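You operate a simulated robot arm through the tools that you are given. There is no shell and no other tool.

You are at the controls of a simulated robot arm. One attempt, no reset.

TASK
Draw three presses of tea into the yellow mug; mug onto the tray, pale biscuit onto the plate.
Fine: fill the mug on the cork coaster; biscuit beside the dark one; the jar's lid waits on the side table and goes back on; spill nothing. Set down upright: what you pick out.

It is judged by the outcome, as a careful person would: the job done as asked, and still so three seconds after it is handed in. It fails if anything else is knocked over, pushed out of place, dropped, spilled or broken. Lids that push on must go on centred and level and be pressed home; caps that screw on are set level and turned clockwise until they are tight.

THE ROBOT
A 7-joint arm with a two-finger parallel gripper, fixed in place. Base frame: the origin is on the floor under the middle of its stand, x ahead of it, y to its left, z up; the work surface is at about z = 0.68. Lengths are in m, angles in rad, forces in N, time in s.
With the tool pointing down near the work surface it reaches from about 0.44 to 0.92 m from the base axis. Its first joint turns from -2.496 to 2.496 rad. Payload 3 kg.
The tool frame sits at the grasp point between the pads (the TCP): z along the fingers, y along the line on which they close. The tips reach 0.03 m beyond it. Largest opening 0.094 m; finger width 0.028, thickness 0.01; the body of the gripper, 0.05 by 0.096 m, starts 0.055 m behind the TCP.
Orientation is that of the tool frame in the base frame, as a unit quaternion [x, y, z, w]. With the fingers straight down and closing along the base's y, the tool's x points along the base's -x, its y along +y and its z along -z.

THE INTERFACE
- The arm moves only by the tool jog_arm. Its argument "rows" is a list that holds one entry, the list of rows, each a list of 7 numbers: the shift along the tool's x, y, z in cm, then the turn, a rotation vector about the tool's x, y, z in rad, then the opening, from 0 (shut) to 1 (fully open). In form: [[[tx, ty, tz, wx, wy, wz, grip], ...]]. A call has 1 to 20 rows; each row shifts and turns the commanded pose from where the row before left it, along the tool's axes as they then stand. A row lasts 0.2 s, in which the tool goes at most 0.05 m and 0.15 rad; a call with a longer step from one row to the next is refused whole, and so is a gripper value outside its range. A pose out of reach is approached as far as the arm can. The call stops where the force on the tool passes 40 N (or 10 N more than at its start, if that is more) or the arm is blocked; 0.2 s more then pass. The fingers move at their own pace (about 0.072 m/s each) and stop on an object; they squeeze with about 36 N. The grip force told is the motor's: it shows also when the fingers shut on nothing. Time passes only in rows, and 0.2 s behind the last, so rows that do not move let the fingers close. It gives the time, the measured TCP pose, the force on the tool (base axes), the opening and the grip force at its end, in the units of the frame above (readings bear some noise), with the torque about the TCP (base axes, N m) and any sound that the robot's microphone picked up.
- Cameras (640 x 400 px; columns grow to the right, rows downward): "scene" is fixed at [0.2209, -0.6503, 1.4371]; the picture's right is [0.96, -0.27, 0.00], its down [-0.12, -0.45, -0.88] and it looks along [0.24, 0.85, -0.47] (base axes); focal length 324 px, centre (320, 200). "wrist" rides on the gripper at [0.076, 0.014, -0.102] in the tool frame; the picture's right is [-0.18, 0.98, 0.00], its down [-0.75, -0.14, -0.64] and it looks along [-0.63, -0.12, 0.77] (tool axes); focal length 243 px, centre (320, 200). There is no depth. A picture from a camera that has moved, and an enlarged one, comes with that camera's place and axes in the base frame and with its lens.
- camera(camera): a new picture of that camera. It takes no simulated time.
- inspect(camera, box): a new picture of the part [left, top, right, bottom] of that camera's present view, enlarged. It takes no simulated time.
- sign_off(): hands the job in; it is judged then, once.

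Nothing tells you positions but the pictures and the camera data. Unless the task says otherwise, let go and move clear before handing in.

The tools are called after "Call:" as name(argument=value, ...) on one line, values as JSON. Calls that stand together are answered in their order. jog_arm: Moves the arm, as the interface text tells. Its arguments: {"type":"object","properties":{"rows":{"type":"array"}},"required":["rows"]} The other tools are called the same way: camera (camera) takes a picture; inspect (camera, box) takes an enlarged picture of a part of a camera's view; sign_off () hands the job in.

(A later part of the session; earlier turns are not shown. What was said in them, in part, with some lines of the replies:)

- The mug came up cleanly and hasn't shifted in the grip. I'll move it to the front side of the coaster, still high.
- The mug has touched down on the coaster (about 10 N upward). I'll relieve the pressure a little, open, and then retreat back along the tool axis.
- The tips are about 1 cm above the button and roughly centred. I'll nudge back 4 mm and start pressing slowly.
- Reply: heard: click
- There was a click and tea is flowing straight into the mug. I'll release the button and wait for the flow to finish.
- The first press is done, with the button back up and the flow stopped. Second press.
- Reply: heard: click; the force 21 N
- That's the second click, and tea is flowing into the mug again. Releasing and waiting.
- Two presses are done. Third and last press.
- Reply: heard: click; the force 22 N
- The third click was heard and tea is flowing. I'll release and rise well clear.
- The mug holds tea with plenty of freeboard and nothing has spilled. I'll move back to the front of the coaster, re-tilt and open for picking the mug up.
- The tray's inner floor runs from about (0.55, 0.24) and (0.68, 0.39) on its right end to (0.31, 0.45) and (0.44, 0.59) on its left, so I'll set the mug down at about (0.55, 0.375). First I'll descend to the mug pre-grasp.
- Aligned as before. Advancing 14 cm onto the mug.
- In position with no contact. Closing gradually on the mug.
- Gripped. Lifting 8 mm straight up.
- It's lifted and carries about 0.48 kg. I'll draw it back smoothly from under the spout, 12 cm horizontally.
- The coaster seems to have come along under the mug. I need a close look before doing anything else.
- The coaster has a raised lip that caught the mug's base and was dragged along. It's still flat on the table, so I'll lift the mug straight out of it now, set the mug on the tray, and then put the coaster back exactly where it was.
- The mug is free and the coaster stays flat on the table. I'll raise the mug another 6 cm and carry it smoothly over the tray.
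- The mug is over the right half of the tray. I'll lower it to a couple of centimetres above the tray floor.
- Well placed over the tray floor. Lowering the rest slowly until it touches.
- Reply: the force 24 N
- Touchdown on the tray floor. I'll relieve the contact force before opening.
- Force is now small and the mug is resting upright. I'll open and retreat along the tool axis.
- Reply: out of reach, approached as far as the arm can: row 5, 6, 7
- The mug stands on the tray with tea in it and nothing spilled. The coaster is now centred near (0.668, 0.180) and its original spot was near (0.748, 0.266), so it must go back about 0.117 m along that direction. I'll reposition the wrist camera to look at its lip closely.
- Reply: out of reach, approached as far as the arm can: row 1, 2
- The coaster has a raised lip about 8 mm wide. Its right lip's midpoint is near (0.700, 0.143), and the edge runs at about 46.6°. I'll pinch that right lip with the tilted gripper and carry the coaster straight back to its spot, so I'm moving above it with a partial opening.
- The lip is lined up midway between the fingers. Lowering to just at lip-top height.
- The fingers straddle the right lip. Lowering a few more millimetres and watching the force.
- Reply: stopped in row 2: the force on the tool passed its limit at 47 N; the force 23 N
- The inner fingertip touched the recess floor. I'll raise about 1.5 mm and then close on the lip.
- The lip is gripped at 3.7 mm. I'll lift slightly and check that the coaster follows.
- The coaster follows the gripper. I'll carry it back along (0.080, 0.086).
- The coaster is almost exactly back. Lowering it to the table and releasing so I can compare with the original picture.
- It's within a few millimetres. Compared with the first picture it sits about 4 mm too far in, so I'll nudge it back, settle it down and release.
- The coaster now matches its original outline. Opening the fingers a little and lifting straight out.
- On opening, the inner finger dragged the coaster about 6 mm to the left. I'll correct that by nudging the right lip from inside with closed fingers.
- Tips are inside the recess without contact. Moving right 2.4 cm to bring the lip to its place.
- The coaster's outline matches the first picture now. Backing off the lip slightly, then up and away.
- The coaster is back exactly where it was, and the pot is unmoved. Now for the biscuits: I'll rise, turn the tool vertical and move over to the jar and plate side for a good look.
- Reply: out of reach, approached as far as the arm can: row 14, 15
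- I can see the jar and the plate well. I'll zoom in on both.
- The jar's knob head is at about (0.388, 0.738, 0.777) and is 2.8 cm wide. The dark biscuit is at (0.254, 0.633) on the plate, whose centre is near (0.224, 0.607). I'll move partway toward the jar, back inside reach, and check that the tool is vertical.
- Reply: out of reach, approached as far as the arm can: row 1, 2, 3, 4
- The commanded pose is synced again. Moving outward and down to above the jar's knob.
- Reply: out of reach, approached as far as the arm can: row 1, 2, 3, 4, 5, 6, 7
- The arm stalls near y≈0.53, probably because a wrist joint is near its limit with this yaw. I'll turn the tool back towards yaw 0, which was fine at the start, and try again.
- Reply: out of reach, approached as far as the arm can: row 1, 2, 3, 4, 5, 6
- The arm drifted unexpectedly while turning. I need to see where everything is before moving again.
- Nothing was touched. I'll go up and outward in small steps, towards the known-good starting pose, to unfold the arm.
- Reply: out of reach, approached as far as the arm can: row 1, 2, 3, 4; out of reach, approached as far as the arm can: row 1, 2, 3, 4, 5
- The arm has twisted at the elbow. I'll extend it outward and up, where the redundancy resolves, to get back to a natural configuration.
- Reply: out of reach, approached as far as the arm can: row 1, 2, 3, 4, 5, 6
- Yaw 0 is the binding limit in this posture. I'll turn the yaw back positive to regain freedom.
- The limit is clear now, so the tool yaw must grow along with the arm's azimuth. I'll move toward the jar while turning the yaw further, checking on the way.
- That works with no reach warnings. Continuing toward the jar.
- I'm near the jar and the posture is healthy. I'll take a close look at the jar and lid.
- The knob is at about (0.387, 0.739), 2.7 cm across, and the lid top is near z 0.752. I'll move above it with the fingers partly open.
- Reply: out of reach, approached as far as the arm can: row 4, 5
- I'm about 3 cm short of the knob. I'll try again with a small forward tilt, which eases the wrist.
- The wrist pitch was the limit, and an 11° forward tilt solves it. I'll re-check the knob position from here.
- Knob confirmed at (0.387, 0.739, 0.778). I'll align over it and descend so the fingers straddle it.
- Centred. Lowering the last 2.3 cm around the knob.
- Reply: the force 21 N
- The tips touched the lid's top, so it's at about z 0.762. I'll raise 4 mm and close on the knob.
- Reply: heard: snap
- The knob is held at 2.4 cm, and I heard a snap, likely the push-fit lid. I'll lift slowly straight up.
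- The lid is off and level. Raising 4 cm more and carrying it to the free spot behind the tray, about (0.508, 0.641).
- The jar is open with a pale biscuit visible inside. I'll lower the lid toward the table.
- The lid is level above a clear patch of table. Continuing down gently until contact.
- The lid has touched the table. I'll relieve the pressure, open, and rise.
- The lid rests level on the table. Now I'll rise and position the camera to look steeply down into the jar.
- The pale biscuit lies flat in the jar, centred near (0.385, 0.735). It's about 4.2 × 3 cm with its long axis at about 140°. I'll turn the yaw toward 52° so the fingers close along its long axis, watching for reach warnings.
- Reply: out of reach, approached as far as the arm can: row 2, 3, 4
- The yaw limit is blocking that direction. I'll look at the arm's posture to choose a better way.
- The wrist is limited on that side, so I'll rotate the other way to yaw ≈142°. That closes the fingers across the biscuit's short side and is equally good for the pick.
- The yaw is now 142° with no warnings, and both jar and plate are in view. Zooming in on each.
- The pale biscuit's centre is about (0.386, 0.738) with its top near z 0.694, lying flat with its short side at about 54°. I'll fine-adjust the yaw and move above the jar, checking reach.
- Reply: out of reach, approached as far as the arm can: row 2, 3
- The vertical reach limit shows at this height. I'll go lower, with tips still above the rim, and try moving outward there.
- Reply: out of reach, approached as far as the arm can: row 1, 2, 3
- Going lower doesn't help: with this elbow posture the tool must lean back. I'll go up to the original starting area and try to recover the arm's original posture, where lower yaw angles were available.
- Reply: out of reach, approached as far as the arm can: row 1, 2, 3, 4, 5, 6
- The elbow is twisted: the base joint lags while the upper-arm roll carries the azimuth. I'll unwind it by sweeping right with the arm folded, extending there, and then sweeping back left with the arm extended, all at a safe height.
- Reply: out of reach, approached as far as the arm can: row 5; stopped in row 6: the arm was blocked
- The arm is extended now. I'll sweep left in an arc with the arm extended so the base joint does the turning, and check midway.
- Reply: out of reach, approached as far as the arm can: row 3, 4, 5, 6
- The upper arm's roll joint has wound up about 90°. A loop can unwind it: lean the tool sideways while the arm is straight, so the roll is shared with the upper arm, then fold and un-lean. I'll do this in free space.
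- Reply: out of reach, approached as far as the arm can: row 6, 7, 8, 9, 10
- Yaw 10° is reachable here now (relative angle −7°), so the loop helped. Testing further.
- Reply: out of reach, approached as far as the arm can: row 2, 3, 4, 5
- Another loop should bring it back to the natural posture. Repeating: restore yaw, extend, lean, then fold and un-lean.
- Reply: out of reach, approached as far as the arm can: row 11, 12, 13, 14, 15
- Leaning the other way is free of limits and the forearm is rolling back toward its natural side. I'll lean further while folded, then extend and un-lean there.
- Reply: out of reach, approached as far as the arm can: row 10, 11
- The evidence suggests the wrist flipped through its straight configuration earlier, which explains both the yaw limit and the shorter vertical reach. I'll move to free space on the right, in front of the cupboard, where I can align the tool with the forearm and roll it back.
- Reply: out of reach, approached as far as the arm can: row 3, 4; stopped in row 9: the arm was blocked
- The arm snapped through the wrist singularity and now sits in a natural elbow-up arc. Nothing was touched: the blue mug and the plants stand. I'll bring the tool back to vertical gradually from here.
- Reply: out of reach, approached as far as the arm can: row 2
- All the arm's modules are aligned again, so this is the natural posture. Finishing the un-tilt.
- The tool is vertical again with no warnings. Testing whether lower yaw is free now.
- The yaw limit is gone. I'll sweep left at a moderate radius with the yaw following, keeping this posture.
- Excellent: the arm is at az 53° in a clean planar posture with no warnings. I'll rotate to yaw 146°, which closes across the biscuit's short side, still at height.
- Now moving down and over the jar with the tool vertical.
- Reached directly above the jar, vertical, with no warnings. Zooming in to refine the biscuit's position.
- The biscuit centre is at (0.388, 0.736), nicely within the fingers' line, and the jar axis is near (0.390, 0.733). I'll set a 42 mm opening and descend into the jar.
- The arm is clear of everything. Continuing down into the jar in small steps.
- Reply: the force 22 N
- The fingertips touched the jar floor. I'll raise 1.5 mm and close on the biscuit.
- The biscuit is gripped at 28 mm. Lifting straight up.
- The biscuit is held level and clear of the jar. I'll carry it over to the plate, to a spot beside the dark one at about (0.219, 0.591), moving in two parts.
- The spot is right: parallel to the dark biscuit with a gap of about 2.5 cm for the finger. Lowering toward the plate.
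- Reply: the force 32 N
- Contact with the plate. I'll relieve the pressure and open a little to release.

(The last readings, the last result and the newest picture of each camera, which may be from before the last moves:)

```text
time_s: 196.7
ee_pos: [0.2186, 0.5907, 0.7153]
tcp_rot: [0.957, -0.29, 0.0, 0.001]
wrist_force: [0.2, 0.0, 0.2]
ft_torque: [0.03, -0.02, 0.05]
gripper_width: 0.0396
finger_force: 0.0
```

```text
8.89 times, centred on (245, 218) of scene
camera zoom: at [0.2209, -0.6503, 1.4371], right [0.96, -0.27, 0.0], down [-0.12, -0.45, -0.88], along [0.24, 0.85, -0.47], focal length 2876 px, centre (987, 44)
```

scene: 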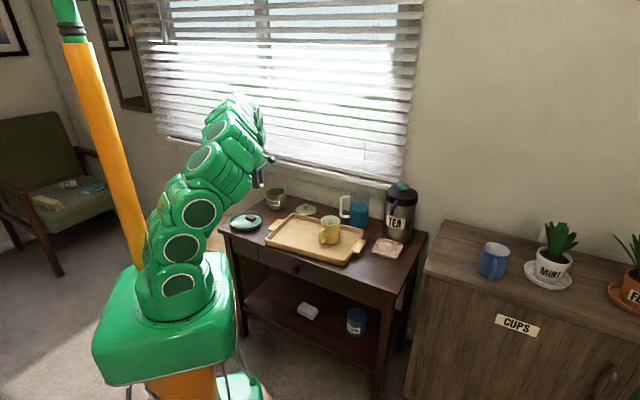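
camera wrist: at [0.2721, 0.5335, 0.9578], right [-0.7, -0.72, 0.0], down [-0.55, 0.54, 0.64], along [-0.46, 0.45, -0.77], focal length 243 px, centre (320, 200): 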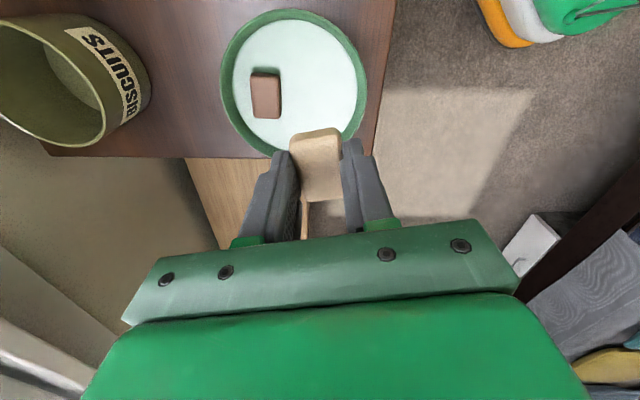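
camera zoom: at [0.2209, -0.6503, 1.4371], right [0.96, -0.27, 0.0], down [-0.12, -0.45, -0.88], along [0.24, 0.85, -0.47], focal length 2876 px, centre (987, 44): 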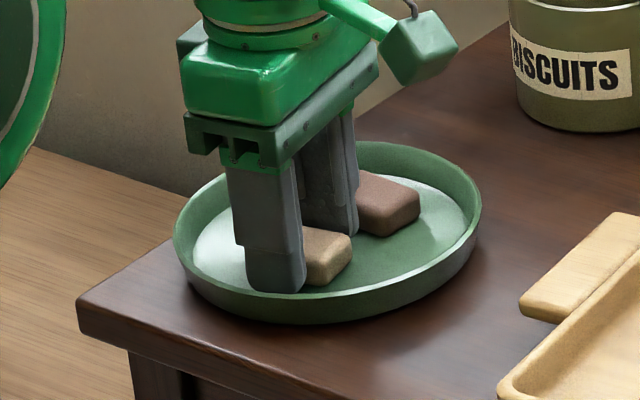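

The pale biscuit is released flat beside the dark one, with both fingers clear. Rising straight up.

Call:
jog_arm(rows=[[[0, 0, -1.5, 0, 0, 0, 0.42], [0, 0, -2.5, 0, 0, 0, 0.42], [0, 0, -3.0, 0, 0, 0, 0.42], [0, 0, -3.5, 0, 0, 0, 0.42], [0, 0, -3.5, 0, 0, 0, 0.6], [0, 0, 0, 0, 0, 0, 0.6]]])

Call:
camera(camera="scene")

Call:
inspect(camera="scene", box=[215, 175, 325, 245])

```text
time_s: 198.1
ee_pos: [0.2178, 0.5891, 0.8557]
tcp_rot: [0.957, -0.29, 0.0, 0.002]
wrist_force: [0.0, 0.0, 0.5]
ft_torque: [-0.01, 0.02, 0.01]
gripper_width: 0.0564
finger_force: 0.1
```

```text
taken
```

scene: 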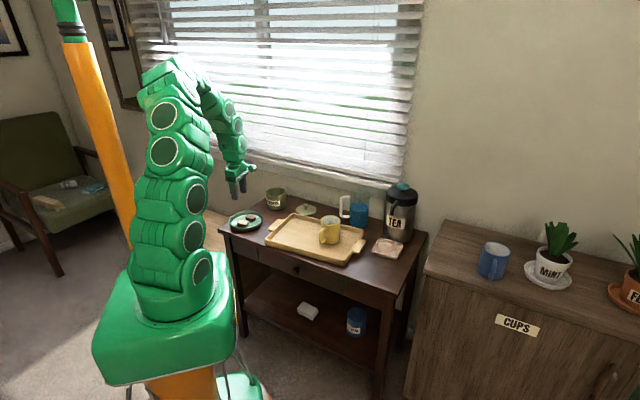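

```text
5.71 times, centred on (270, 210) of scene
camera zoom: at [0.2209, -0.6503, 1.4371], right [0.96, -0.27, 0.0], down [-0.12, -0.45, -0.88], along [0.24, 0.85, -0.47], focal length 1849 px, centre (606, 143)
```

zoom: 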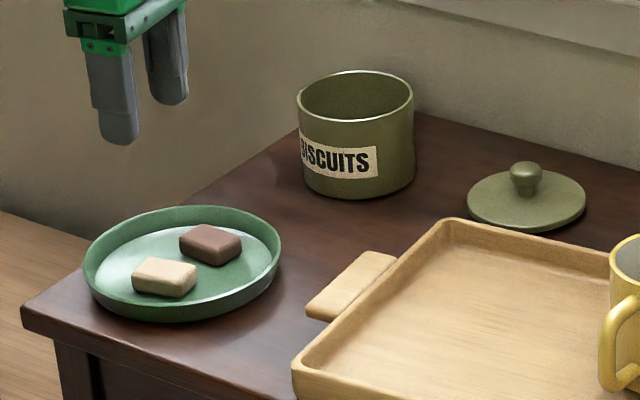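

Both biscuits lie side by side on the plate. Now the lid: I'll move above its knob.

Call:
jog_arm(rows=[[[2.66, -2.59, -0.3, 0, 0, 0, 0.6], [2.66, -2.59, -0.3, 0, 0, 0, 0.6], [2.66, -2.59, -0.3, 0, 0, 0, 0.6], [2.66, -2.59, -0.3, 0, 0, 0, 0.6], [2.66, -2.59, 0, 0, 0, 0, 0.6], [2.66, -2.59, 0, 0, 0, 0, 0.6], [2.66, -2.59, 0, 0, 0, 0, 0.6], [2.66, -2.59, 0, 0, 0, 0, 0.6], [0, 0, 0, 0, 0, 0, 0.6]]])

Call:
camera(camera="wrist")

Call:
camera(camera="scene")

```text
time_s: 200.1
ee_pos: [0.5082, 0.6466, 0.8677]
tcp_rot: [0.957, -0.29, 0.0, 0.001]
wrist_force: [0.5, -0.4, 0.0]
ft_torque: [-0.04, 0.0, -0.03]
gripper_width: 0.0564
finger_force: 0.0
```

```text
taken
camera wrist: at [0.5644, 0.5919, 0.9701], right [-0.7, -0.72, 0.0], down [-0.55, 0.54, 0.64], along [-0.46, 0.45, -0.77], focal length 243 px, centre (320, 200)
```

wrist: 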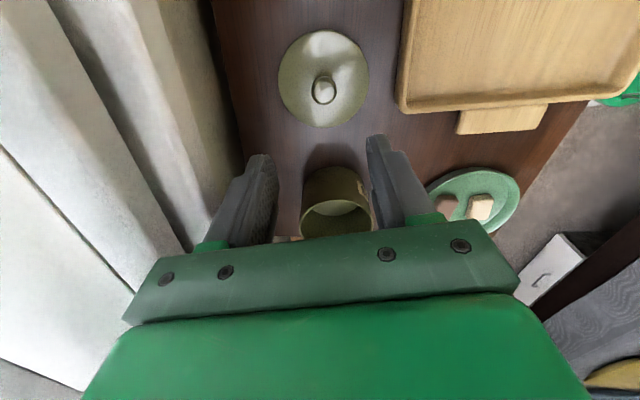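

```text
taken
```

scene: 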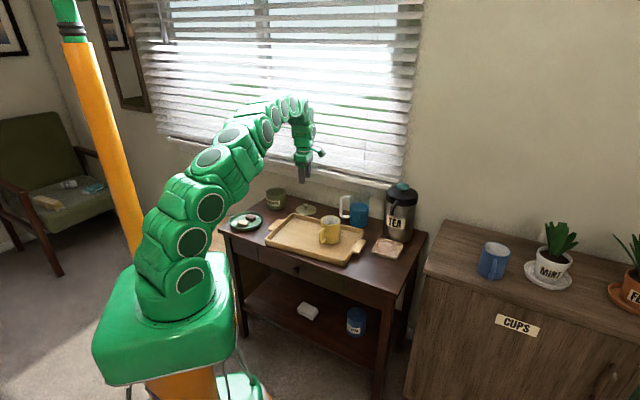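

Call:
inspect(camera="wrist", box=[265, 20, 385, 140])

Call:
inspect(camera="scene", box=[265, 180, 345, 230])

```text
3.33 times, centred on (325, 80) of wrist
camera zoom: at [0.5644, 0.5919, 0.9701], right [-0.7, -0.72, 0.0], down [-0.55, 0.54, 0.64], along [-0.46, 0.45, -0.77], focal length 809 px, centre (303, 600)
```

zoom: 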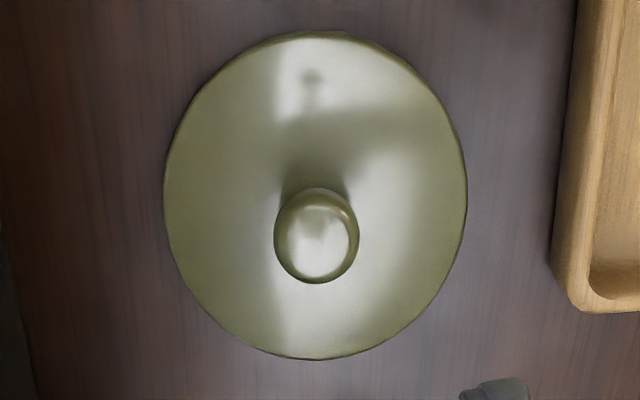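

```text
8.00 times, centred on (305, 205) of scene
camera zoom: at [0.2209, -0.6503, 1.4371], right [0.96, -0.27, 0.0], down [-0.12, -0.45, -0.88], along [0.24, 0.85, -0.47], focal length 2588 px, centre (440, 160)
```

zoom: 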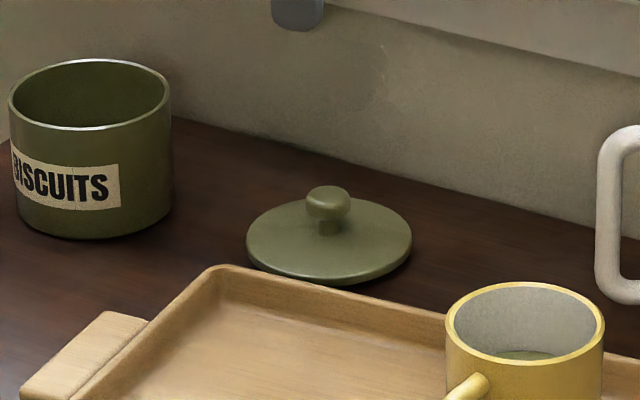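

The knob is at about (0.509, 0.641, 0.71). Aligning and descending over it.

Call:
jog_arm(rows=[[[0.38, 0.42, 1.5, 0, 0, 0, 0.6], [0, 0, 3.0, 0, 0, 0, 0.6], [0, 0, 3.0, 0, 0, 0, 0.6], [0, 0, 2.5, 0, 0, 0, 0.6], [0, 0, 1.3, 0, 0, 0, 0.6], [0, 0, 0, 0, 0, 0, 0.6]]])

Call:
inspect(camera="wrist", box=[220, 30, 420, 240])

Call:
inspect(camera="scene", box=[265, 180, 345, 230])

```text
time_s: 201.5
ee_pos: [0.512, 0.6382, 0.7539]
tcp_rot: [0.957, -0.29, 0.0, 0.001]
wrist_force: [-0.4, 0.8, 0.5]
ft_torque: [0.01, 0.0, -0.01]
gripper_width: 0.0561
finger_force: 0.0
```

```text
1.90 times, centred on (320, 135) of wrist
camera zoom: at [0.5667, 0.584, 0.857], right [-0.7, -0.72, 0.0], down [-0.55, 0.54, 0.64], along [-0.46, 0.45, -0.77], focal length 462 px, centre (320, 324)
```

zoom: 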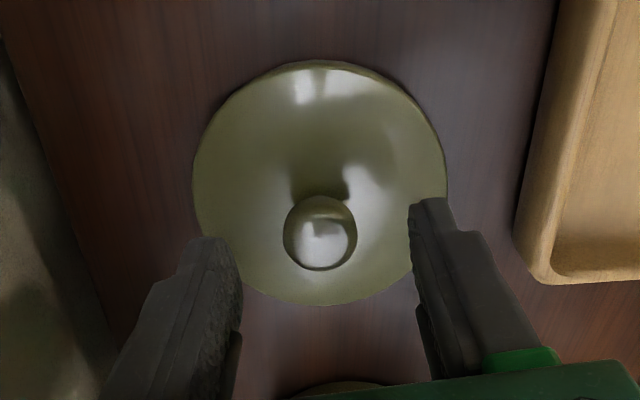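

```text
8.00 times, centred on (305, 205) of scene
camera zoom: at [0.2209, -0.6503, 1.4371], right [0.96, -0.27, 0.0], down [-0.12, -0.45, -0.88], along [0.24, 0.85, -0.47], focal length 2588 px, centre (440, 160)
```

zoom: 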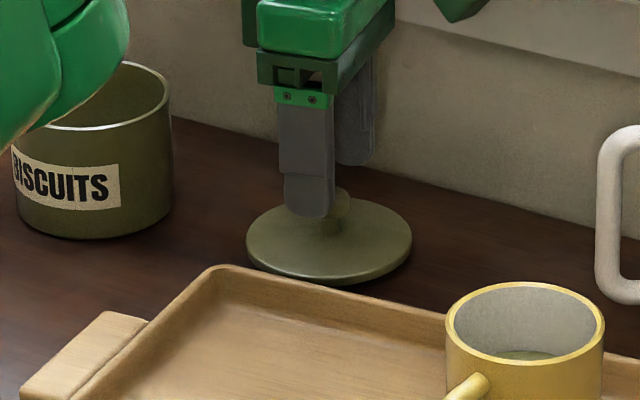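

Call:
jog_arm(rows=[[[-0.25, 0.05, 1.0, 0, 0, 0, 0.6], [0, 0, 1.0, 0, 0, 0, 0.6], [0, 0, 0.6, 0, 0, 0, 0.6], [0, 0, 0, 0, 0, 0, 0.6]]])

Call:
inspect(camera="scene", box=[265, 180, 345, 230])

```text
time_s: 202.5
ee_pos: [0.5091, 0.6406, 0.7274]
tcp_rot: [0.957, -0.29, 0.0, 0.001]
wrist_force: [0.2, -0.2, 0.1]
ft_torque: [0.04, -0.03, 0.02]
gripper_width: 0.0565
finger_force: 0.1
```

```text
8.00 times, centred on (305, 205) of scene
camera zoom: at [0.2209, -0.6503, 1.4371], right [0.96, -0.27, 0.0], down [-0.12, -0.45, -0.88], along [0.24, 0.85, -0.47], focal length 2588 px, centre (440, 160)
```

zoom: 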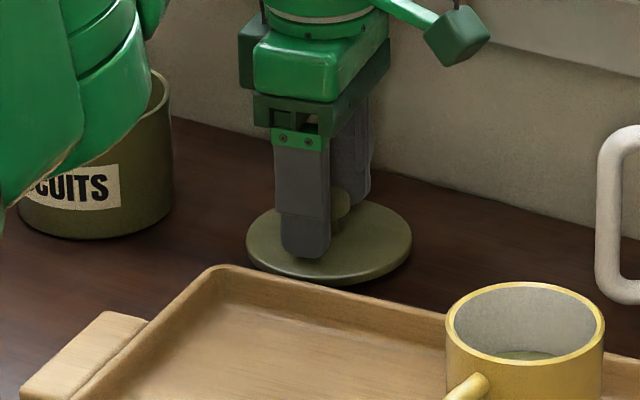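

The fingers straddle the knob without touching the lid. Closing.

Call:
jog_arm(rows=[[[0, 0, 0, 0, 0, 0, 0.45], [0, 0, 0, 0, 0, 0, 0.35], [0, 0, 0, 0, 0, 0, 0.28], [0, 0, 0, 0, 0, 0, 0.1], [0, 0, 0, 0, 0, 0, 0.1]]])

Call:
inspect(camera="wrist", box=[220, 30, 420, 240])

Call:
inspect(camera="scene", box=[265, 180, 345, 230])

```text
time_s: 203.7
ee_pos: [0.5094, 0.6412, 0.7279]
tcp_rot: [0.957, -0.29, 0.0, 0.002]
wrist_force: [-0.7, -0.2, 0.5]
ft_torque: [-0.01, 0.0, 0.02]
gripper_width: 0.0237
finger_force: 36.3
```

```text
1.90 times, centred on (320, 135) of wrist
camera zoom: at [0.5642, 0.5859, 0.8303], right [-0.7, -0.72, 0.0], down [-0.55, 0.54, 0.64], along [-0.46, 0.45, -0.77], focal length 462 px, centre (320, 324)
```

zoom: 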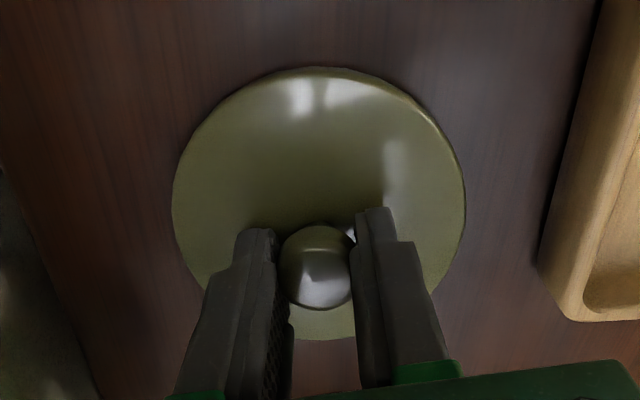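

```text
8.00 times, centred on (305, 205) of scene
camera zoom: at [0.2209, -0.6503, 1.4371], right [0.96, -0.27, 0.0], down [-0.12, -0.45, -0.88], along [0.24, 0.85, -0.47], focal length 2588 px, centre (440, 160)
```

zoom: 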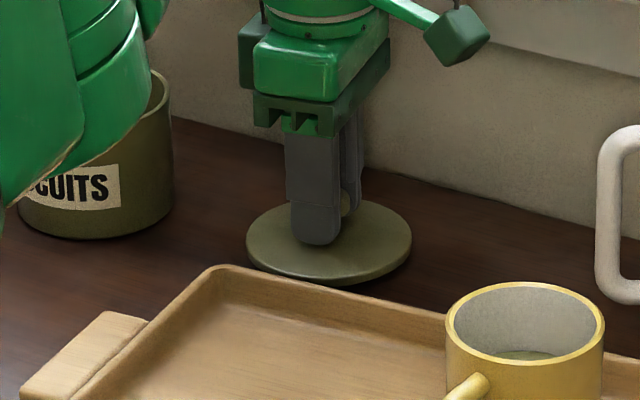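

The knob is firmly held and centred at the TCP. Lifting the lid 13 cm.

Call:
jog_arm(rows=[[[0, 0, -0.8, 0, 0, 0, 0.1], [0, 0, -1.5, 0, 0, 0, 0.1], [0, 0, -2.5, 0, 0, 0, 0.1], [0, 0, -3.0, 0, 0, 0, 0.1], [0, 0, -3.0, 0, 0, 0, 0.1], [0, 0, -2.2, 0, 0, 0, 0.1], [0, 0, 0, 0, 0, 0, 0.1]]])

Call:
camera(camera="wrist")

Call:
inspect(camera="scene", box=[240, 140, 350, 230])

```text
time_s: 205.3
ee_pos: [0.5084, 0.6393, 0.8569]
tcp_rot: [0.957, -0.289, 0.0, 0.001]
wrist_force: [0.5, 0.9, -1.0]
ft_torque: [0.01, 0.02, 0.02]
gripper_width: 0.0242
finger_force: 36.0
```

```text
taken
camera wrist: at [0.5638, 0.5845, 0.9605], right [-0.7, -0.72, 0.0], down [-0.55, 0.54, 0.64], along [-0.46, 0.45, -0.77], focal length 243 px, centre (320, 200)
```

wrist: 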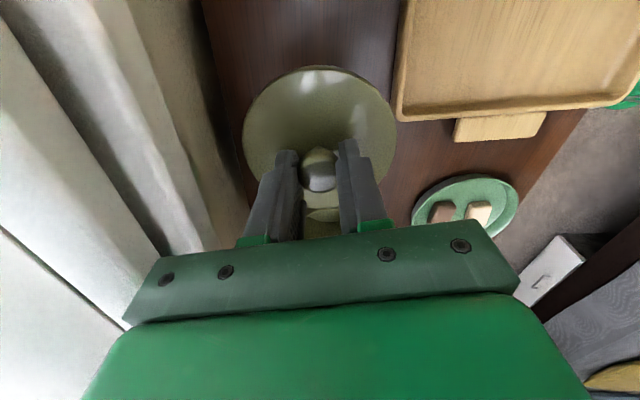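

```text
4.44 times, centred on (295, 185) of scene
camera zoom: at [0.2209, -0.6503, 1.4371], right [0.96, -0.27, 0.0], down [-0.12, -0.45, -0.88], along [0.24, 0.85, -0.47], focal length 1438 px, centre (431, 267)
```

zoom: 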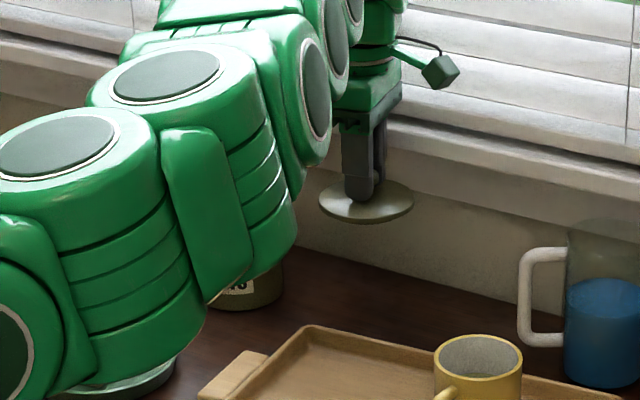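

Call:
inspect(camera="scene", box=[295, 160, 345, 200])

Call:
inspect(camera="wrist", box=[225, 50, 415, 240])

```text
10.00 times, centred on (320, 180) of scene
camera zoom: at [0.2209, -0.6503, 1.4371], right [0.96, -0.27, 0.0], down [-0.12, -0.45, -0.88], along [0.24, 0.85, -0.47], focal length 3236 px, centre (320, 400)
```

zoom: 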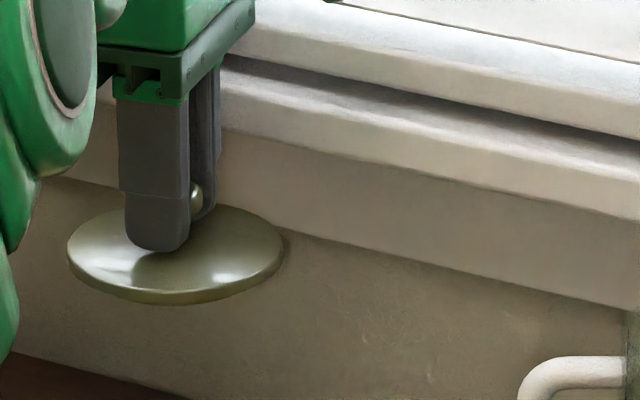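

```text
2.11 times, centred on (320, 145) of wrist
camera zoom: at [0.5638, 0.5845, 0.9605], right [-0.7, -0.72, 0.0], down [-0.55, 0.54, 0.64], along [-0.46, 0.45, -0.77], focal length 511 px, centre (320, 316)
```

zoom: 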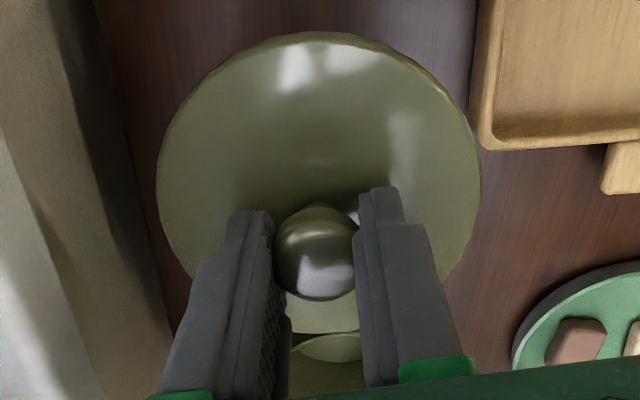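

The lid hangs level. Carrying it over the jar.

Call:
jog_arm(rows=[[[-1.5, -0.15, 0, 0, 0, 0, 0.1], [-2.5, -0.25, 0, 0, 0, 0, 0.1], [-3.0, -0.3, 0, 0, 0, 0, 0.1], [-3.0, -0.3, 0, 0, 0, 0, 0.1], [-2.5, -0.25, 0, 0, 0, 0, 0.1], [-2.0, -0.2, 0, 0, 0, 0, 0.1], [-1.13, -0.09, 0, 0, 0, 0, 0.1], [0, 0, 0, 0, 0, 0, 0.1], [0, 0, 0, 0, 0, 0, 0.1]]])

Call:
camera(camera="wrist")

Call:
inspect(camera="scene", box=[240, 150, 320, 220])

```text
time_s: 207.3
ee_pos: [0.388, 0.7401, 0.8571]
tcp_rot: [0.957, -0.29, 0.0, 0.002]
wrist_force: [0.1, 0.7, 0.0]
ft_torque: [-0.02, -0.02, 0.0]
gripper_width: 0.0239
finger_force: 36.3
```

```text
taken
camera wrist: at [0.4435, 0.6853, 0.9603], right [-0.7, -0.72, 0.0], down [-0.55, 0.54, 0.64], along [-0.46, 0.45, -0.77], focal length 243 px, centre (320, 200)
```

wrist: 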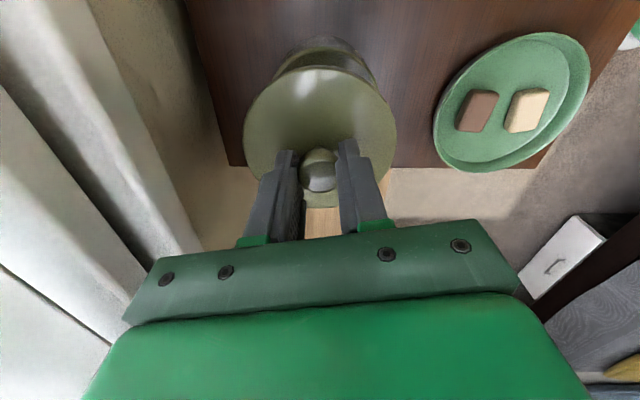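

```text
5.71 times, centred on (280, 185) of scene
camera zoom: at [0.2209, -0.6503, 1.4371], right [0.96, -0.27, 0.0], down [-0.12, -0.45, -0.88], along [0.24, 0.85, -0.47], focal length 1849 px, centre (549, 286)
```

zoom: 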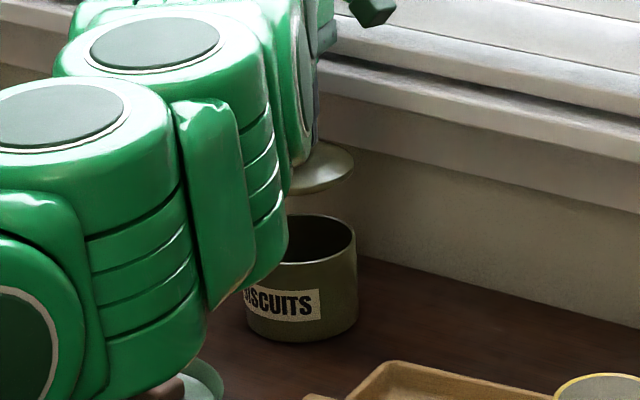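

The lid is over the jar. Lowering to just above the rim and checking the alignment from both cameras.

Call:
jog_arm(rows=[[[0, 0, 1.5, 0, 0, 0, 0.1], [0, 0, 1.5, 0, 0, 0, 0.1], [0, 0, 1.0, 0, 0, 0, 0.1], [0, 0, 0, 0, 0, 0, 0.1]]])

Call:
inspect(camera="scene", box=[250, 165, 310, 215])

Call:
inspect(camera="wrist", box=[220, 30, 420, 240])

```text
time_s: 208.3
ee_pos: [0.3878, 0.7403, 0.8164]
tcp_rot: [0.957, -0.289, 0.0, 0.001]
wrist_force: [-0.8, -0.6, -0.1]
ft_torque: [0.01, -0.05, 0.02]
gripper_width: 0.0241
finger_force: 35.7
```

```text
8.00 times, centred on (280, 190) of scene
camera zoom: at [0.2209, -0.6503, 1.4371], right [0.96, -0.27, 0.0], down [-0.12, -0.45, -0.88], along [0.24, 0.85, -0.47], focal length 2588 px, centre (640, 280)
```

zoom: 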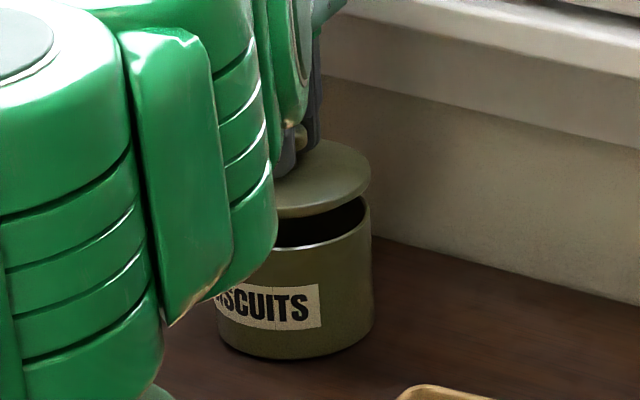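

```text
1.90 times, centred on (320, 135) of wrist
camera zoom: at [0.4432, 0.6853, 0.9197], right [-0.7, -0.72, 0.0], down [-0.55, 0.54, 0.64], along [-0.46, 0.45, -0.77], focal length 462 px, centre (320, 324)
```

zoom: 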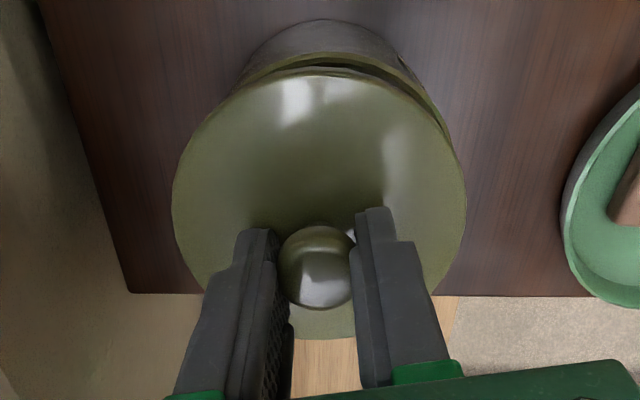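

Call:
inspect(camera="wrist", box=[260, 30, 390, 130])

Call:
inspect(camera="scene", box=[262, 178, 298, 214])

```text
4.00 times, centred on (325, 80) of wrist
camera zoom: at [0.4432, 0.6853, 0.9197], right [-0.7, -0.72, 0.0], down [-0.55, 0.54, 0.64], along [-0.46, 0.45, -0.77], focal length 970 px, centre (300, 680)
```

zoom: 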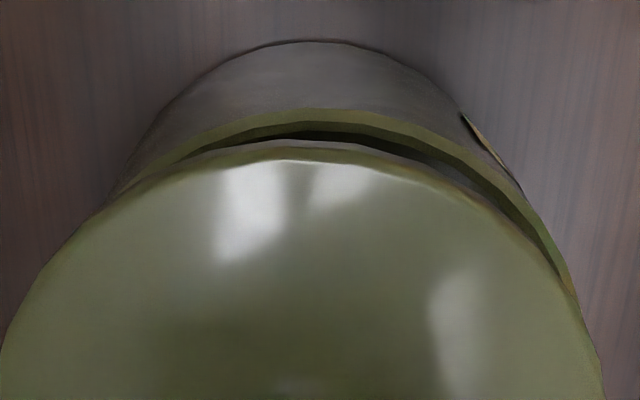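

```text
11.11 times, centred on (280, 196) of scene
camera zoom: at [0.2209, -0.6503, 1.4371], right [0.96, -0.27, 0.0], down [-0.12, -0.45, -0.88], along [0.24, 0.85, -0.47], focal length 3595 px, centre (764, 244)
```

zoom: 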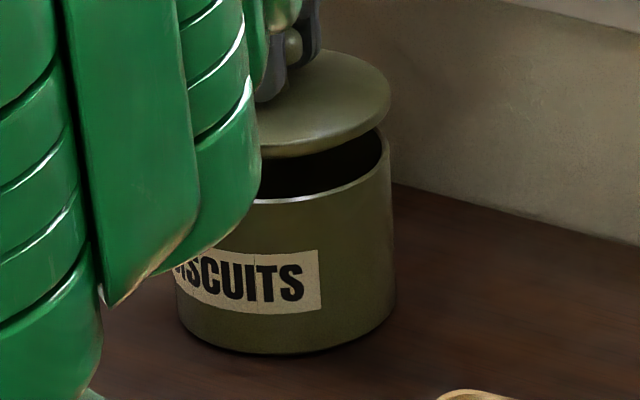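

The lid looks about 2–3 mm off towards the right and back relative to the rim. I'll correct that and lower gently.

Call:
jog_arm(rows=[[[-0.09, 0.23, 0.3, 0, 0, 0, 0.1], [0, 0, 0.5, 0, 0, 0, 0.1], [0, 0, 0, 0, 0, 0, 0.1]]])

Call:
inspect(camera="wrist", box=[260, 30, 390, 130])

Call:
inspect(camera="scene", box=[262, 178, 298, 214])

```text
time_s: 209.1
ee_pos: [0.3852, 0.7382, 0.809]
tcp_rot: [0.957, -0.289, 0.0, 0.0]
wrist_force: [0.6, -0.3, 0.0]
ft_torque: [-0.02, -0.01, 0.0]
gripper_width: 0.0241
finger_force: 36.0
```

```text
4.00 times, centred on (325, 80) of wrist
camera zoom: at [0.4409, 0.6845, 0.9123], right [-0.7, -0.72, 0.0], down [-0.55, 0.54, 0.64], along [-0.46, 0.45, -0.77], focal length 970 px, centre (300, 680)
```

zoom: 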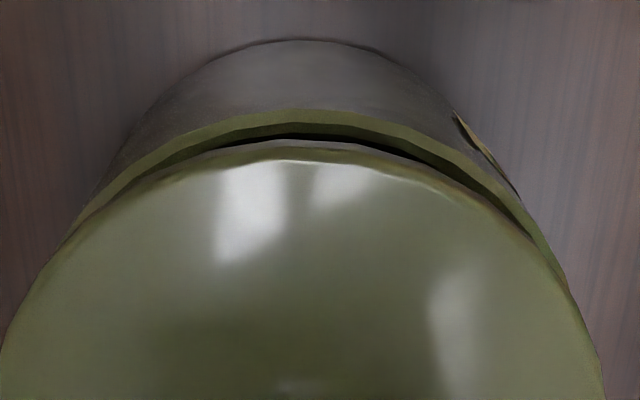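

```text
11.11 times, centred on (280, 196) of scene
camera zoom: at [0.2209, -0.6503, 1.4371], right [0.96, -0.27, 0.0], down [-0.12, -0.45, -0.88], along [0.24, 0.85, -0.47], focal length 3595 px, centre (764, 244)
```

zoom: 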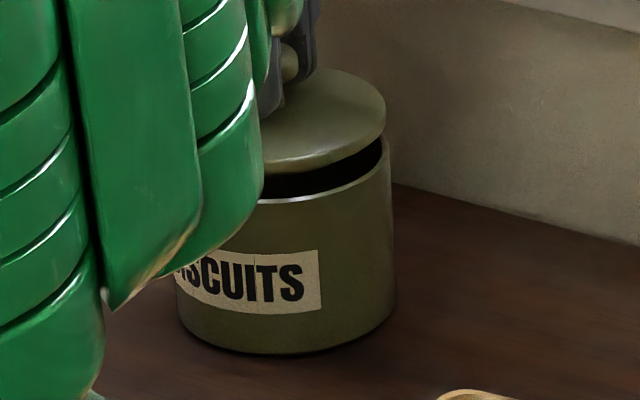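

Alignment is now within about a millimetre sideways. I'll nudge 1 mm along the view direction and lower in small steps, watching where contact occurs (expected TCP ≈ 0.798 when seated).

Call:
jog_arm(rows=[[[0.12, -0.03, 0.3, 0, 0, 0, 0.1], [0, 0, 0.3, 0, 0, 0, 0.1], [0, 0, 0, 0, 0, 0, 0.1]]])

```text
time_s: 209.9
ee_pos: [0.3872, 0.7386, 0.805]
tcp_rot: [0.957, -0.289, 0.0, 0.0]
wrist_force: [0.2, -0.6, -0.3]
ft_torque: [0.0, -0.01, 0.02]
gripper_width: 0.024
finger_force: 35.9
```

Call:
jog_arm(rows=[[[0, 0, 0.25, 0, 0, 0, 0.1], [0, 0, 0, 0, 0, 0, 0.1]]])

Call:
inspect(camera="scene", box=[262, 178, 298, 214])

Call:
inspect(camera="wrist", box=[260, 30, 390, 130])

```text
time_s: 210.5
ee_pos: [0.3873, 0.739, 0.8011]
tcp_rot: [0.957, -0.289, 0.0, 0.001]
wrist_force: [0.4, -0.4, -1.2]
ft_torque: [0.02, 0.01, 0.0]
gripper_width: 0.0241
finger_force: 35.5
```

```text
11.11 times, centred on (280, 196) of scene
camera zoom: at [0.2209, -0.6503, 1.4371], right [0.96, -0.27, 0.0], down [-0.12, -0.45, -0.88], along [0.24, 0.85, -0.47], focal length 3595 px, centre (764, 244)
```

zoom: 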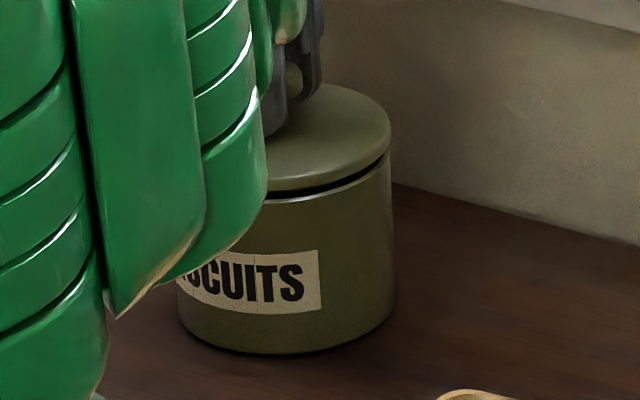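

```text
4.00 times, centred on (325, 80) of wrist
camera zoom: at [0.4421, 0.6834, 0.9044], right [-0.7, -0.72, 0.0], down [-0.55, 0.54, 0.64], along [-0.46, 0.45, -0.77], focal length 970 px, centre (300, 680)
```

zoom: 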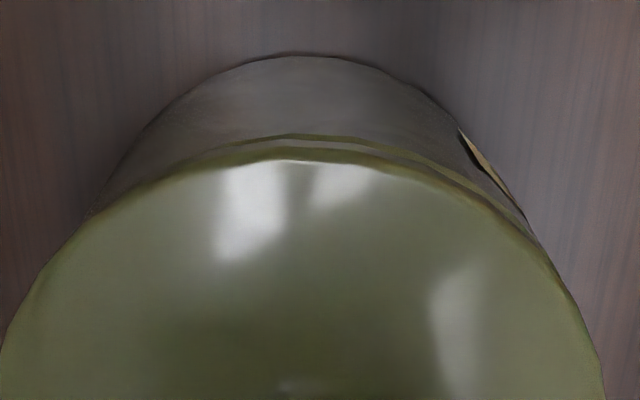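

The lid is concentric to within about a millimetre, with a 3 mm gap left. One more small nudge, then I'll seat it.

Call:
jog_arm(rows=[[[0.08, 0.02, 0.1, 0, 0, 0, 0.1], [0, 0, 0.15, 0, 0, 0, 0.1], [0, 0, 0, 0, 0, 0, 0.1]]])

Call:
inspect(camera="scene", box=[262, 178, 298, 214])

```text
time_s: 211.3
ee_pos: [0.3879, 0.7371, 0.7984]
tcp_rot: [0.957, -0.29, 0.0, 0.001]
wrist_force: [-0.5, 0.9, 0.1]
ft_torque: [0.0, 0.0, -0.02]
gripper_width: 0.024
finger_force: 35.7
```

```text
11.11 times, centred on (280, 196) of scene
camera zoom: at [0.2209, -0.6503, 1.4371], right [0.96, -0.27, 0.0], down [-0.12, -0.45, -0.88], along [0.24, 0.85, -0.47], focal length 3595 px, centre (764, 244)
```

zoom: 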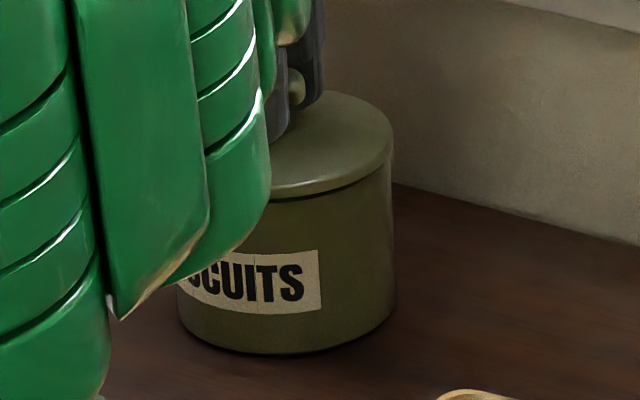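

Call:
jog_arm(rows=[[[0, 0, 0.15, 0, 0, 0, 0.1], [0, 0, 0.1, 0, 0, 0, 0.1], [0, 0, 0, 0, 0, 0, 0.1]]])

Call:
inspect(camera="scene", box=[262, 178, 298, 214])

Call:
inspect(camera="wrist", box=[260, 30, 390, 130])

```text
time_s: 212.1
ee_pos: [0.3859, 0.7369, 0.7964]
tcp_rot: [0.957, -0.29, 0.0, 0.002]
wrist_force: [-4.1, -2.6, 11.5]
ft_torque: [-0.08, 0.02, 0.02]
gripper_width: 0.0243
finger_force: 36.2
heard: snap
```

```text
11.11 times, centred on (280, 196) of scene
camera zoom: at [0.2209, -0.6503, 1.4371], right [0.96, -0.27, 0.0], down [-0.12, -0.45, -0.88], along [0.24, 0.85, -0.47], focal length 3595 px, centre (764, 244)
```

zoom: 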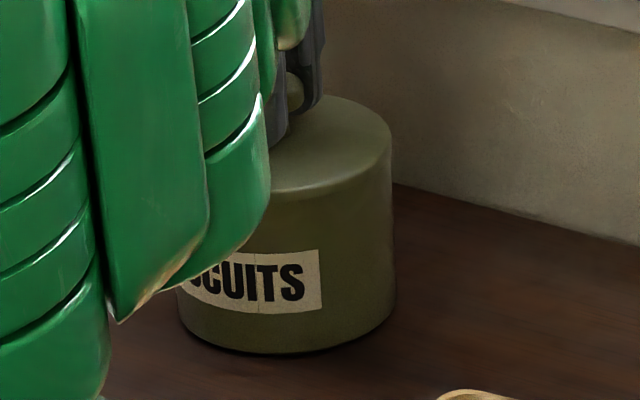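

```text
4.00 times, centred on (325, 80) of wrist
camera zoom: at [0.4422, 0.6824, 0.8992], right [-0.7, -0.72, 0.0], down [-0.55, 0.54, 0.64], along [-0.46, 0.45, -0.77], focal length 970 px, centre (300, 680)
```

zoom: 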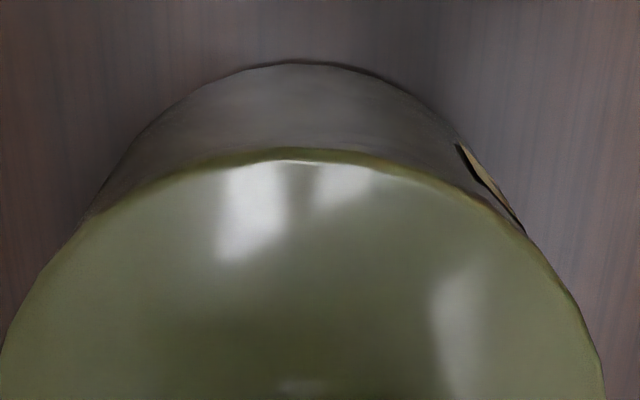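

A snap was heard and the lid sits flush. I'll open the fingers without lifting, and check it stays down.

Call:
jog_arm(rows=[[[0, 0, 0, 0, 0, 0, 0.35], [0, 0, 0, 0, 0, 0, 0.6], [0, 0, 0, 0, 0, 0, 0.6]]])

Call:
inspect(camera="scene", box=[262, 178, 298, 214])

```text
time_s: 212.9
ee_pos: [0.3873, 0.7371, 0.7955]
tcp_rot: [0.957, -0.29, 0.0, 0.001]
wrist_force: [0.2, -0.1, -0.2]
ft_torque: [0.0, 0.02, -0.01]
gripper_width: 0.0562
finger_force: 0.0
```

```text
11.11 times, centred on (280, 196) of scene
camera zoom: at [0.2209, -0.6503, 1.4371], right [0.96, -0.27, 0.0], down [-0.12, -0.45, -0.88], along [0.24, 0.85, -0.47], focal length 3595 px, centre (764, 244)
```

zoom: 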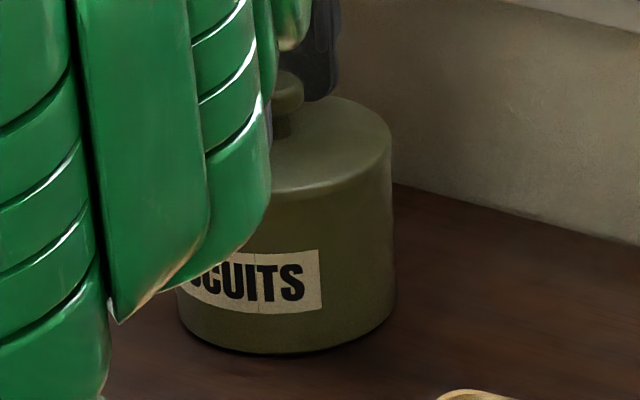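

Released, and the lid stays flush. Rising straight up and closing the fingers to press the knob home from above.

Call:
jog_arm(rows=[[[0, 0, -1.0, 0, 0, 0, 0.6], [0, 0, -2.0, 0, 0, 0, 0.6], [0, 0, -2.5, 0, 0, 0, 0.6], [0, 0, 0, 0, 0, 0, 0], [0, 0, 0, 0, 0, 0, 0], [0, 0, 0, 0, 0, 0, 0]]])

Call:
inspect(camera="wrist", box=[220, 30, 420, 240])

Call:
inspect(camera="scene", box=[250, 165, 310, 215])

```text
time_s: 214.3
ee_pos: [0.3872, 0.7379, 0.8535]
tcp_rot: [0.957, -0.29, 0.0, 0.001]
wrist_force: [0.1, -0.3, -0.9]
ft_torque: [0.01, 0.02, 0.0]
gripper_width: 0.0
finger_force: 33.3
```

```text
1.90 times, centred on (320, 135) of wrist
camera zoom: at [0.442, 0.6821, 0.9551], right [-0.7, -0.72, 0.0], down [-0.55, 0.54, 0.64], along [-0.46, 0.45, -0.77], focal length 462 px, centre (320, 324)
```

zoom: 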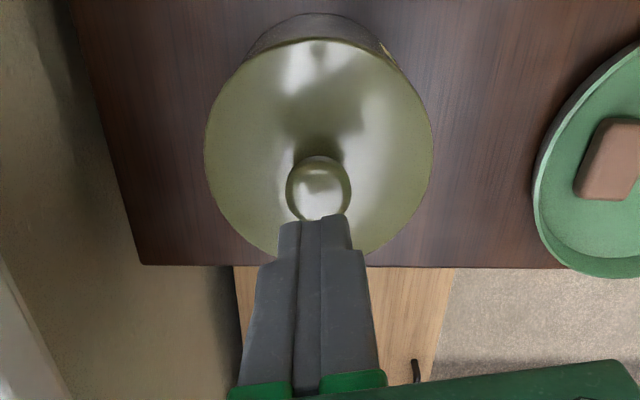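

```text
8.00 times, centred on (280, 190) of scene
camera zoom: at [0.2209, -0.6503, 1.4371], right [0.96, -0.27, 0.0], down [-0.12, -0.45, -0.88], along [0.24, 0.85, -0.47], focal length 2588 px, centre (640, 280)
```

zoom: 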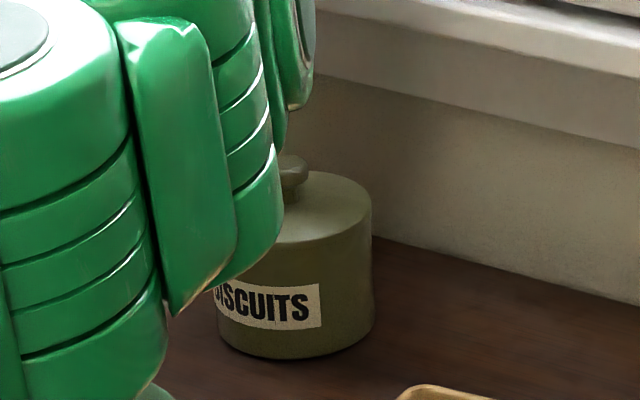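

The lid looks flush and centred. I'll press gently on top of the knob to make sure it's fully home.

Call:
jog_arm(rows=[[[0, 0, 1.5, 0, 0, 0, 0], [0, 0, 1.2, 0, 0, 0, 0], [0, 0, 0.4, 0, 0, 0, 0], [0, 0, 0, 0, 0, 0, 0]]])

```text
time_s: 215.3
ee_pos: [0.3864, 0.7363, 0.8204]
tcp_rot: [0.957, -0.29, 0.0, 0.0]
wrist_force: [0.4, -0.3, -0.2]
ft_torque: [0.0, -0.03, 0.0]
gripper_width: 0.0
finger_force: 33.7
```

Call:
jog_arm(rows=[[[0, 0, 0.25, 0, 0, 0, 0], [0, 0, 0.2, 0, 0, 0, 0], [0, 0, 0, 0, 0, 0, 0]]])

```text
time_s: 216.0
ee_pos: [0.3879, 0.7377, 0.818]
tcp_rot: [0.957, -0.29, 0.001, -0.001]
wrist_force: [-3.7, -10.5, 20.1]
ft_torque: [-0.3, 0.06, -0.02]
gripper_width: 0.0002
finger_force: 32.9
stopped in row 3: the force on the tool passed its limit at 43 N (the readings are from after the stop); the commanded pose is now the measured one
```

Pressed with over 40 N and no further movement or click, so the lid is home. Rising clear.

Call:
jog_arm(rows=[[[0, 0, -0.5, 0, 0, 0, 0], [0, 0, -2.0, 0, 0, 0, 0], [0, 0, -3.0, 0, 0, 0, 0], [0, 0, -3.5, 0, 0, 0, 0], [0, 0, -3.5, 0, 0, 0, 0], [1.0, 2.5, -2.5, 0, 0, 0, 0], [1.0, 2.5, -2.5, 0, 0, 0, 0], [1.0, 2.5, -2.5, 0, 0, 0, 0], [0, 0, 0, 0, 0, 0, 0]]])

Call:
camera(camera="scene")

Call:
camera(camera="wrist")

```text
time_s: 218.0
ee_pos: [0.3711, 0.6594, 1.0167]
tcp_rot: [0.957, -0.29, 0.0, 0.0]
wrist_force: [0.2, -0.2, 0.0]
ft_torque: [0.05, 0.01, -0.01]
gripper_width: 0.0
finger_force: 32.7
```

```text
taken
```

scene: 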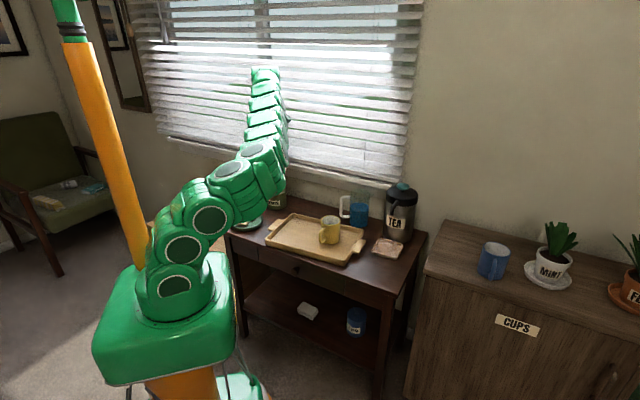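

```text
taken
camera wrist: at [0.4256, 0.6037, 1.1186], right [-0.7, -0.72, 0.0], down [-0.55, 0.54, 0.64], along [-0.46, 0.45, -0.77], focal length 243 px, centre (320, 200)
```

wrist: 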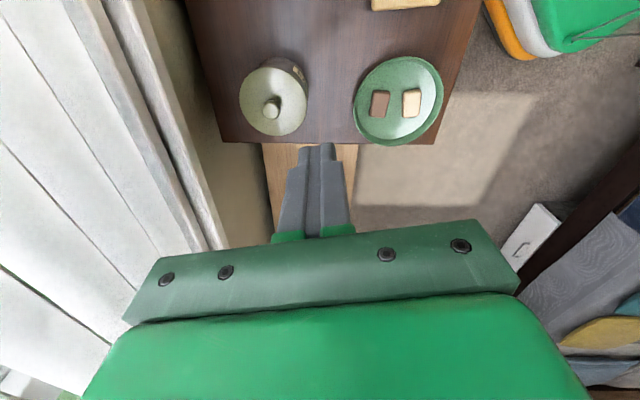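

Now I'll move the arm back toward its starting area, clear of the table, for a final check of everything.

Call:
jog_arm(rows=[[[3.0, 1.0, -2.4, 0, 0, 0, 0.3], [3.0, 1.0, -2.4, 0, 0, 0, 0.3], [3.0, 1.0, -2.4, 0, 0, 0, 0.3], [3.0, 1.0, -2.4, 0, 0, 0, 0.3], [3.0, 1.0, -2.4, 0, 0, 0, 0.3], [0, 0, 0, 0, 0, 0, 0.3]]])

Call:
camera(camera="scene")

Call:
inspect(camera="scene", box=[210, 170, 330, 245])

Call:
inspect(camera="scene", box=[320, 170, 440, 275])

Call:
inspect(camera="scene", box=[420, 210, 580, 310])

```text
time_s: 219.4
ee_pos: [0.4678, 0.5328, 1.1384]
tcp_rot: [0.957, -0.29, 0.0, 0.0]
wrist_force: [0.4, 0.5, 0.7]
ft_torque: [-0.02, -0.01, 0.0]
gripper_width: 0.0281
finger_force: 0.0
```

```text
taken
```

scene: 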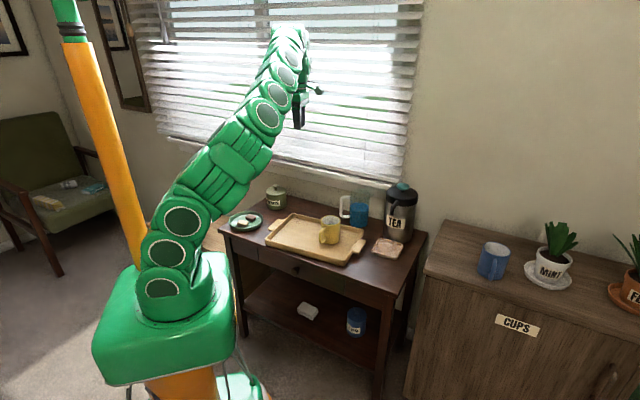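

```text
5.33 times, centred on (270, 208) of scene
camera zoom: at [0.2209, -0.6503, 1.4371], right [0.96, -0.27, 0.0], down [-0.12, -0.45, -0.88], along [0.24, 0.85, -0.47], focal length 1726 px, centre (587, 160)
```

zoom: 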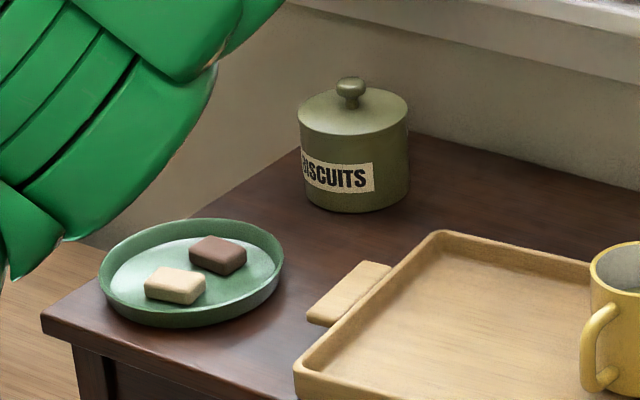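

```text
3.81 times, centred on (380, 222) of scene
camera zoom: at [0.2209, -0.6503, 1.4371], right [0.96, -0.27, 0.0], down [-0.12, -0.45, -0.88], along [0.24, 0.85, -0.47], focal length 1233 px, centre (91, 114)
```

zoom: 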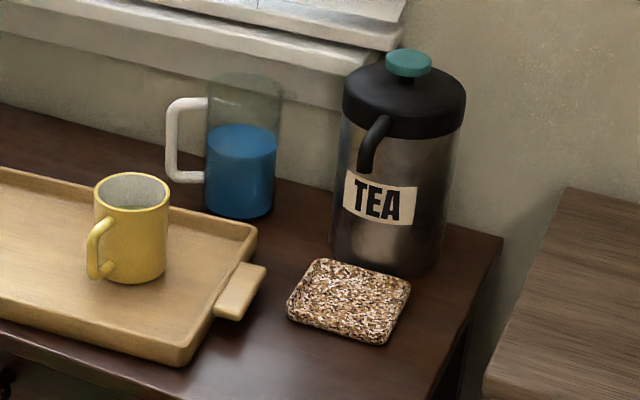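

```text
4.00 times, centred on (500, 260) of scene
camera zoom: at [0.2209, -0.6503, 1.4371], right [0.96, -0.27, 0.0], down [-0.12, -0.45, -0.88], along [0.24, 0.85, -0.47], focal length 1294 px, centre (-400, -40)
```

zoom: 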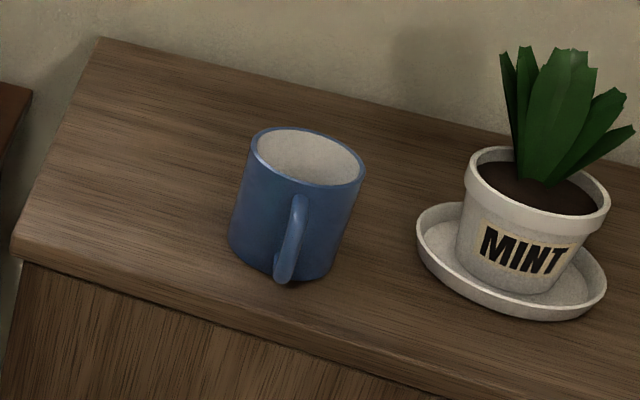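

Everything checks out:
- The yellow mug is upright on the tray with its three presses of tea.
- The pale biscuit lies flat beside the dark one on the plate.
- The jar's lid is back on, level and pressed home.
- The coaster, pot, pitcher, blue mug and plants match the first pictures, and nothing was spilled.

The arm is clear with the gripper empty, so I'm handing in.

Call:
sign_off()

```text
The job is handed in.
```

The job is done and handed in; I don't have the judge's verdict yet. This is what the last pictures showed:

- **Tea:** I filled the yellow mug on the cork coaster with three presses, each with its click. It now stands upright on the tray with no spill visible.
- **Biscuit:** The pale biscuit lies flat on the plate beside the dark one, about 2.5 cm apart.
- **Jar:** The lid waited on the side table while the jar was open. It is back on level and centred; it snapped as it seated, and a firm press on the knob moved it no further.

Two things went wrong on the way:

- **Coaster:** When I drew the full mug back, the coaster's raised lip caught the mug and the coaster slid about 12 cm. I put it back, and its outline matches the first picture to within a few millimetres.
- **Spout:** The gripper lightly touched the pot's spout while I was placing the mug. The pot did not move.

Everything else in the final pictures matches the first ones. The gripper is empty and clear of the table.
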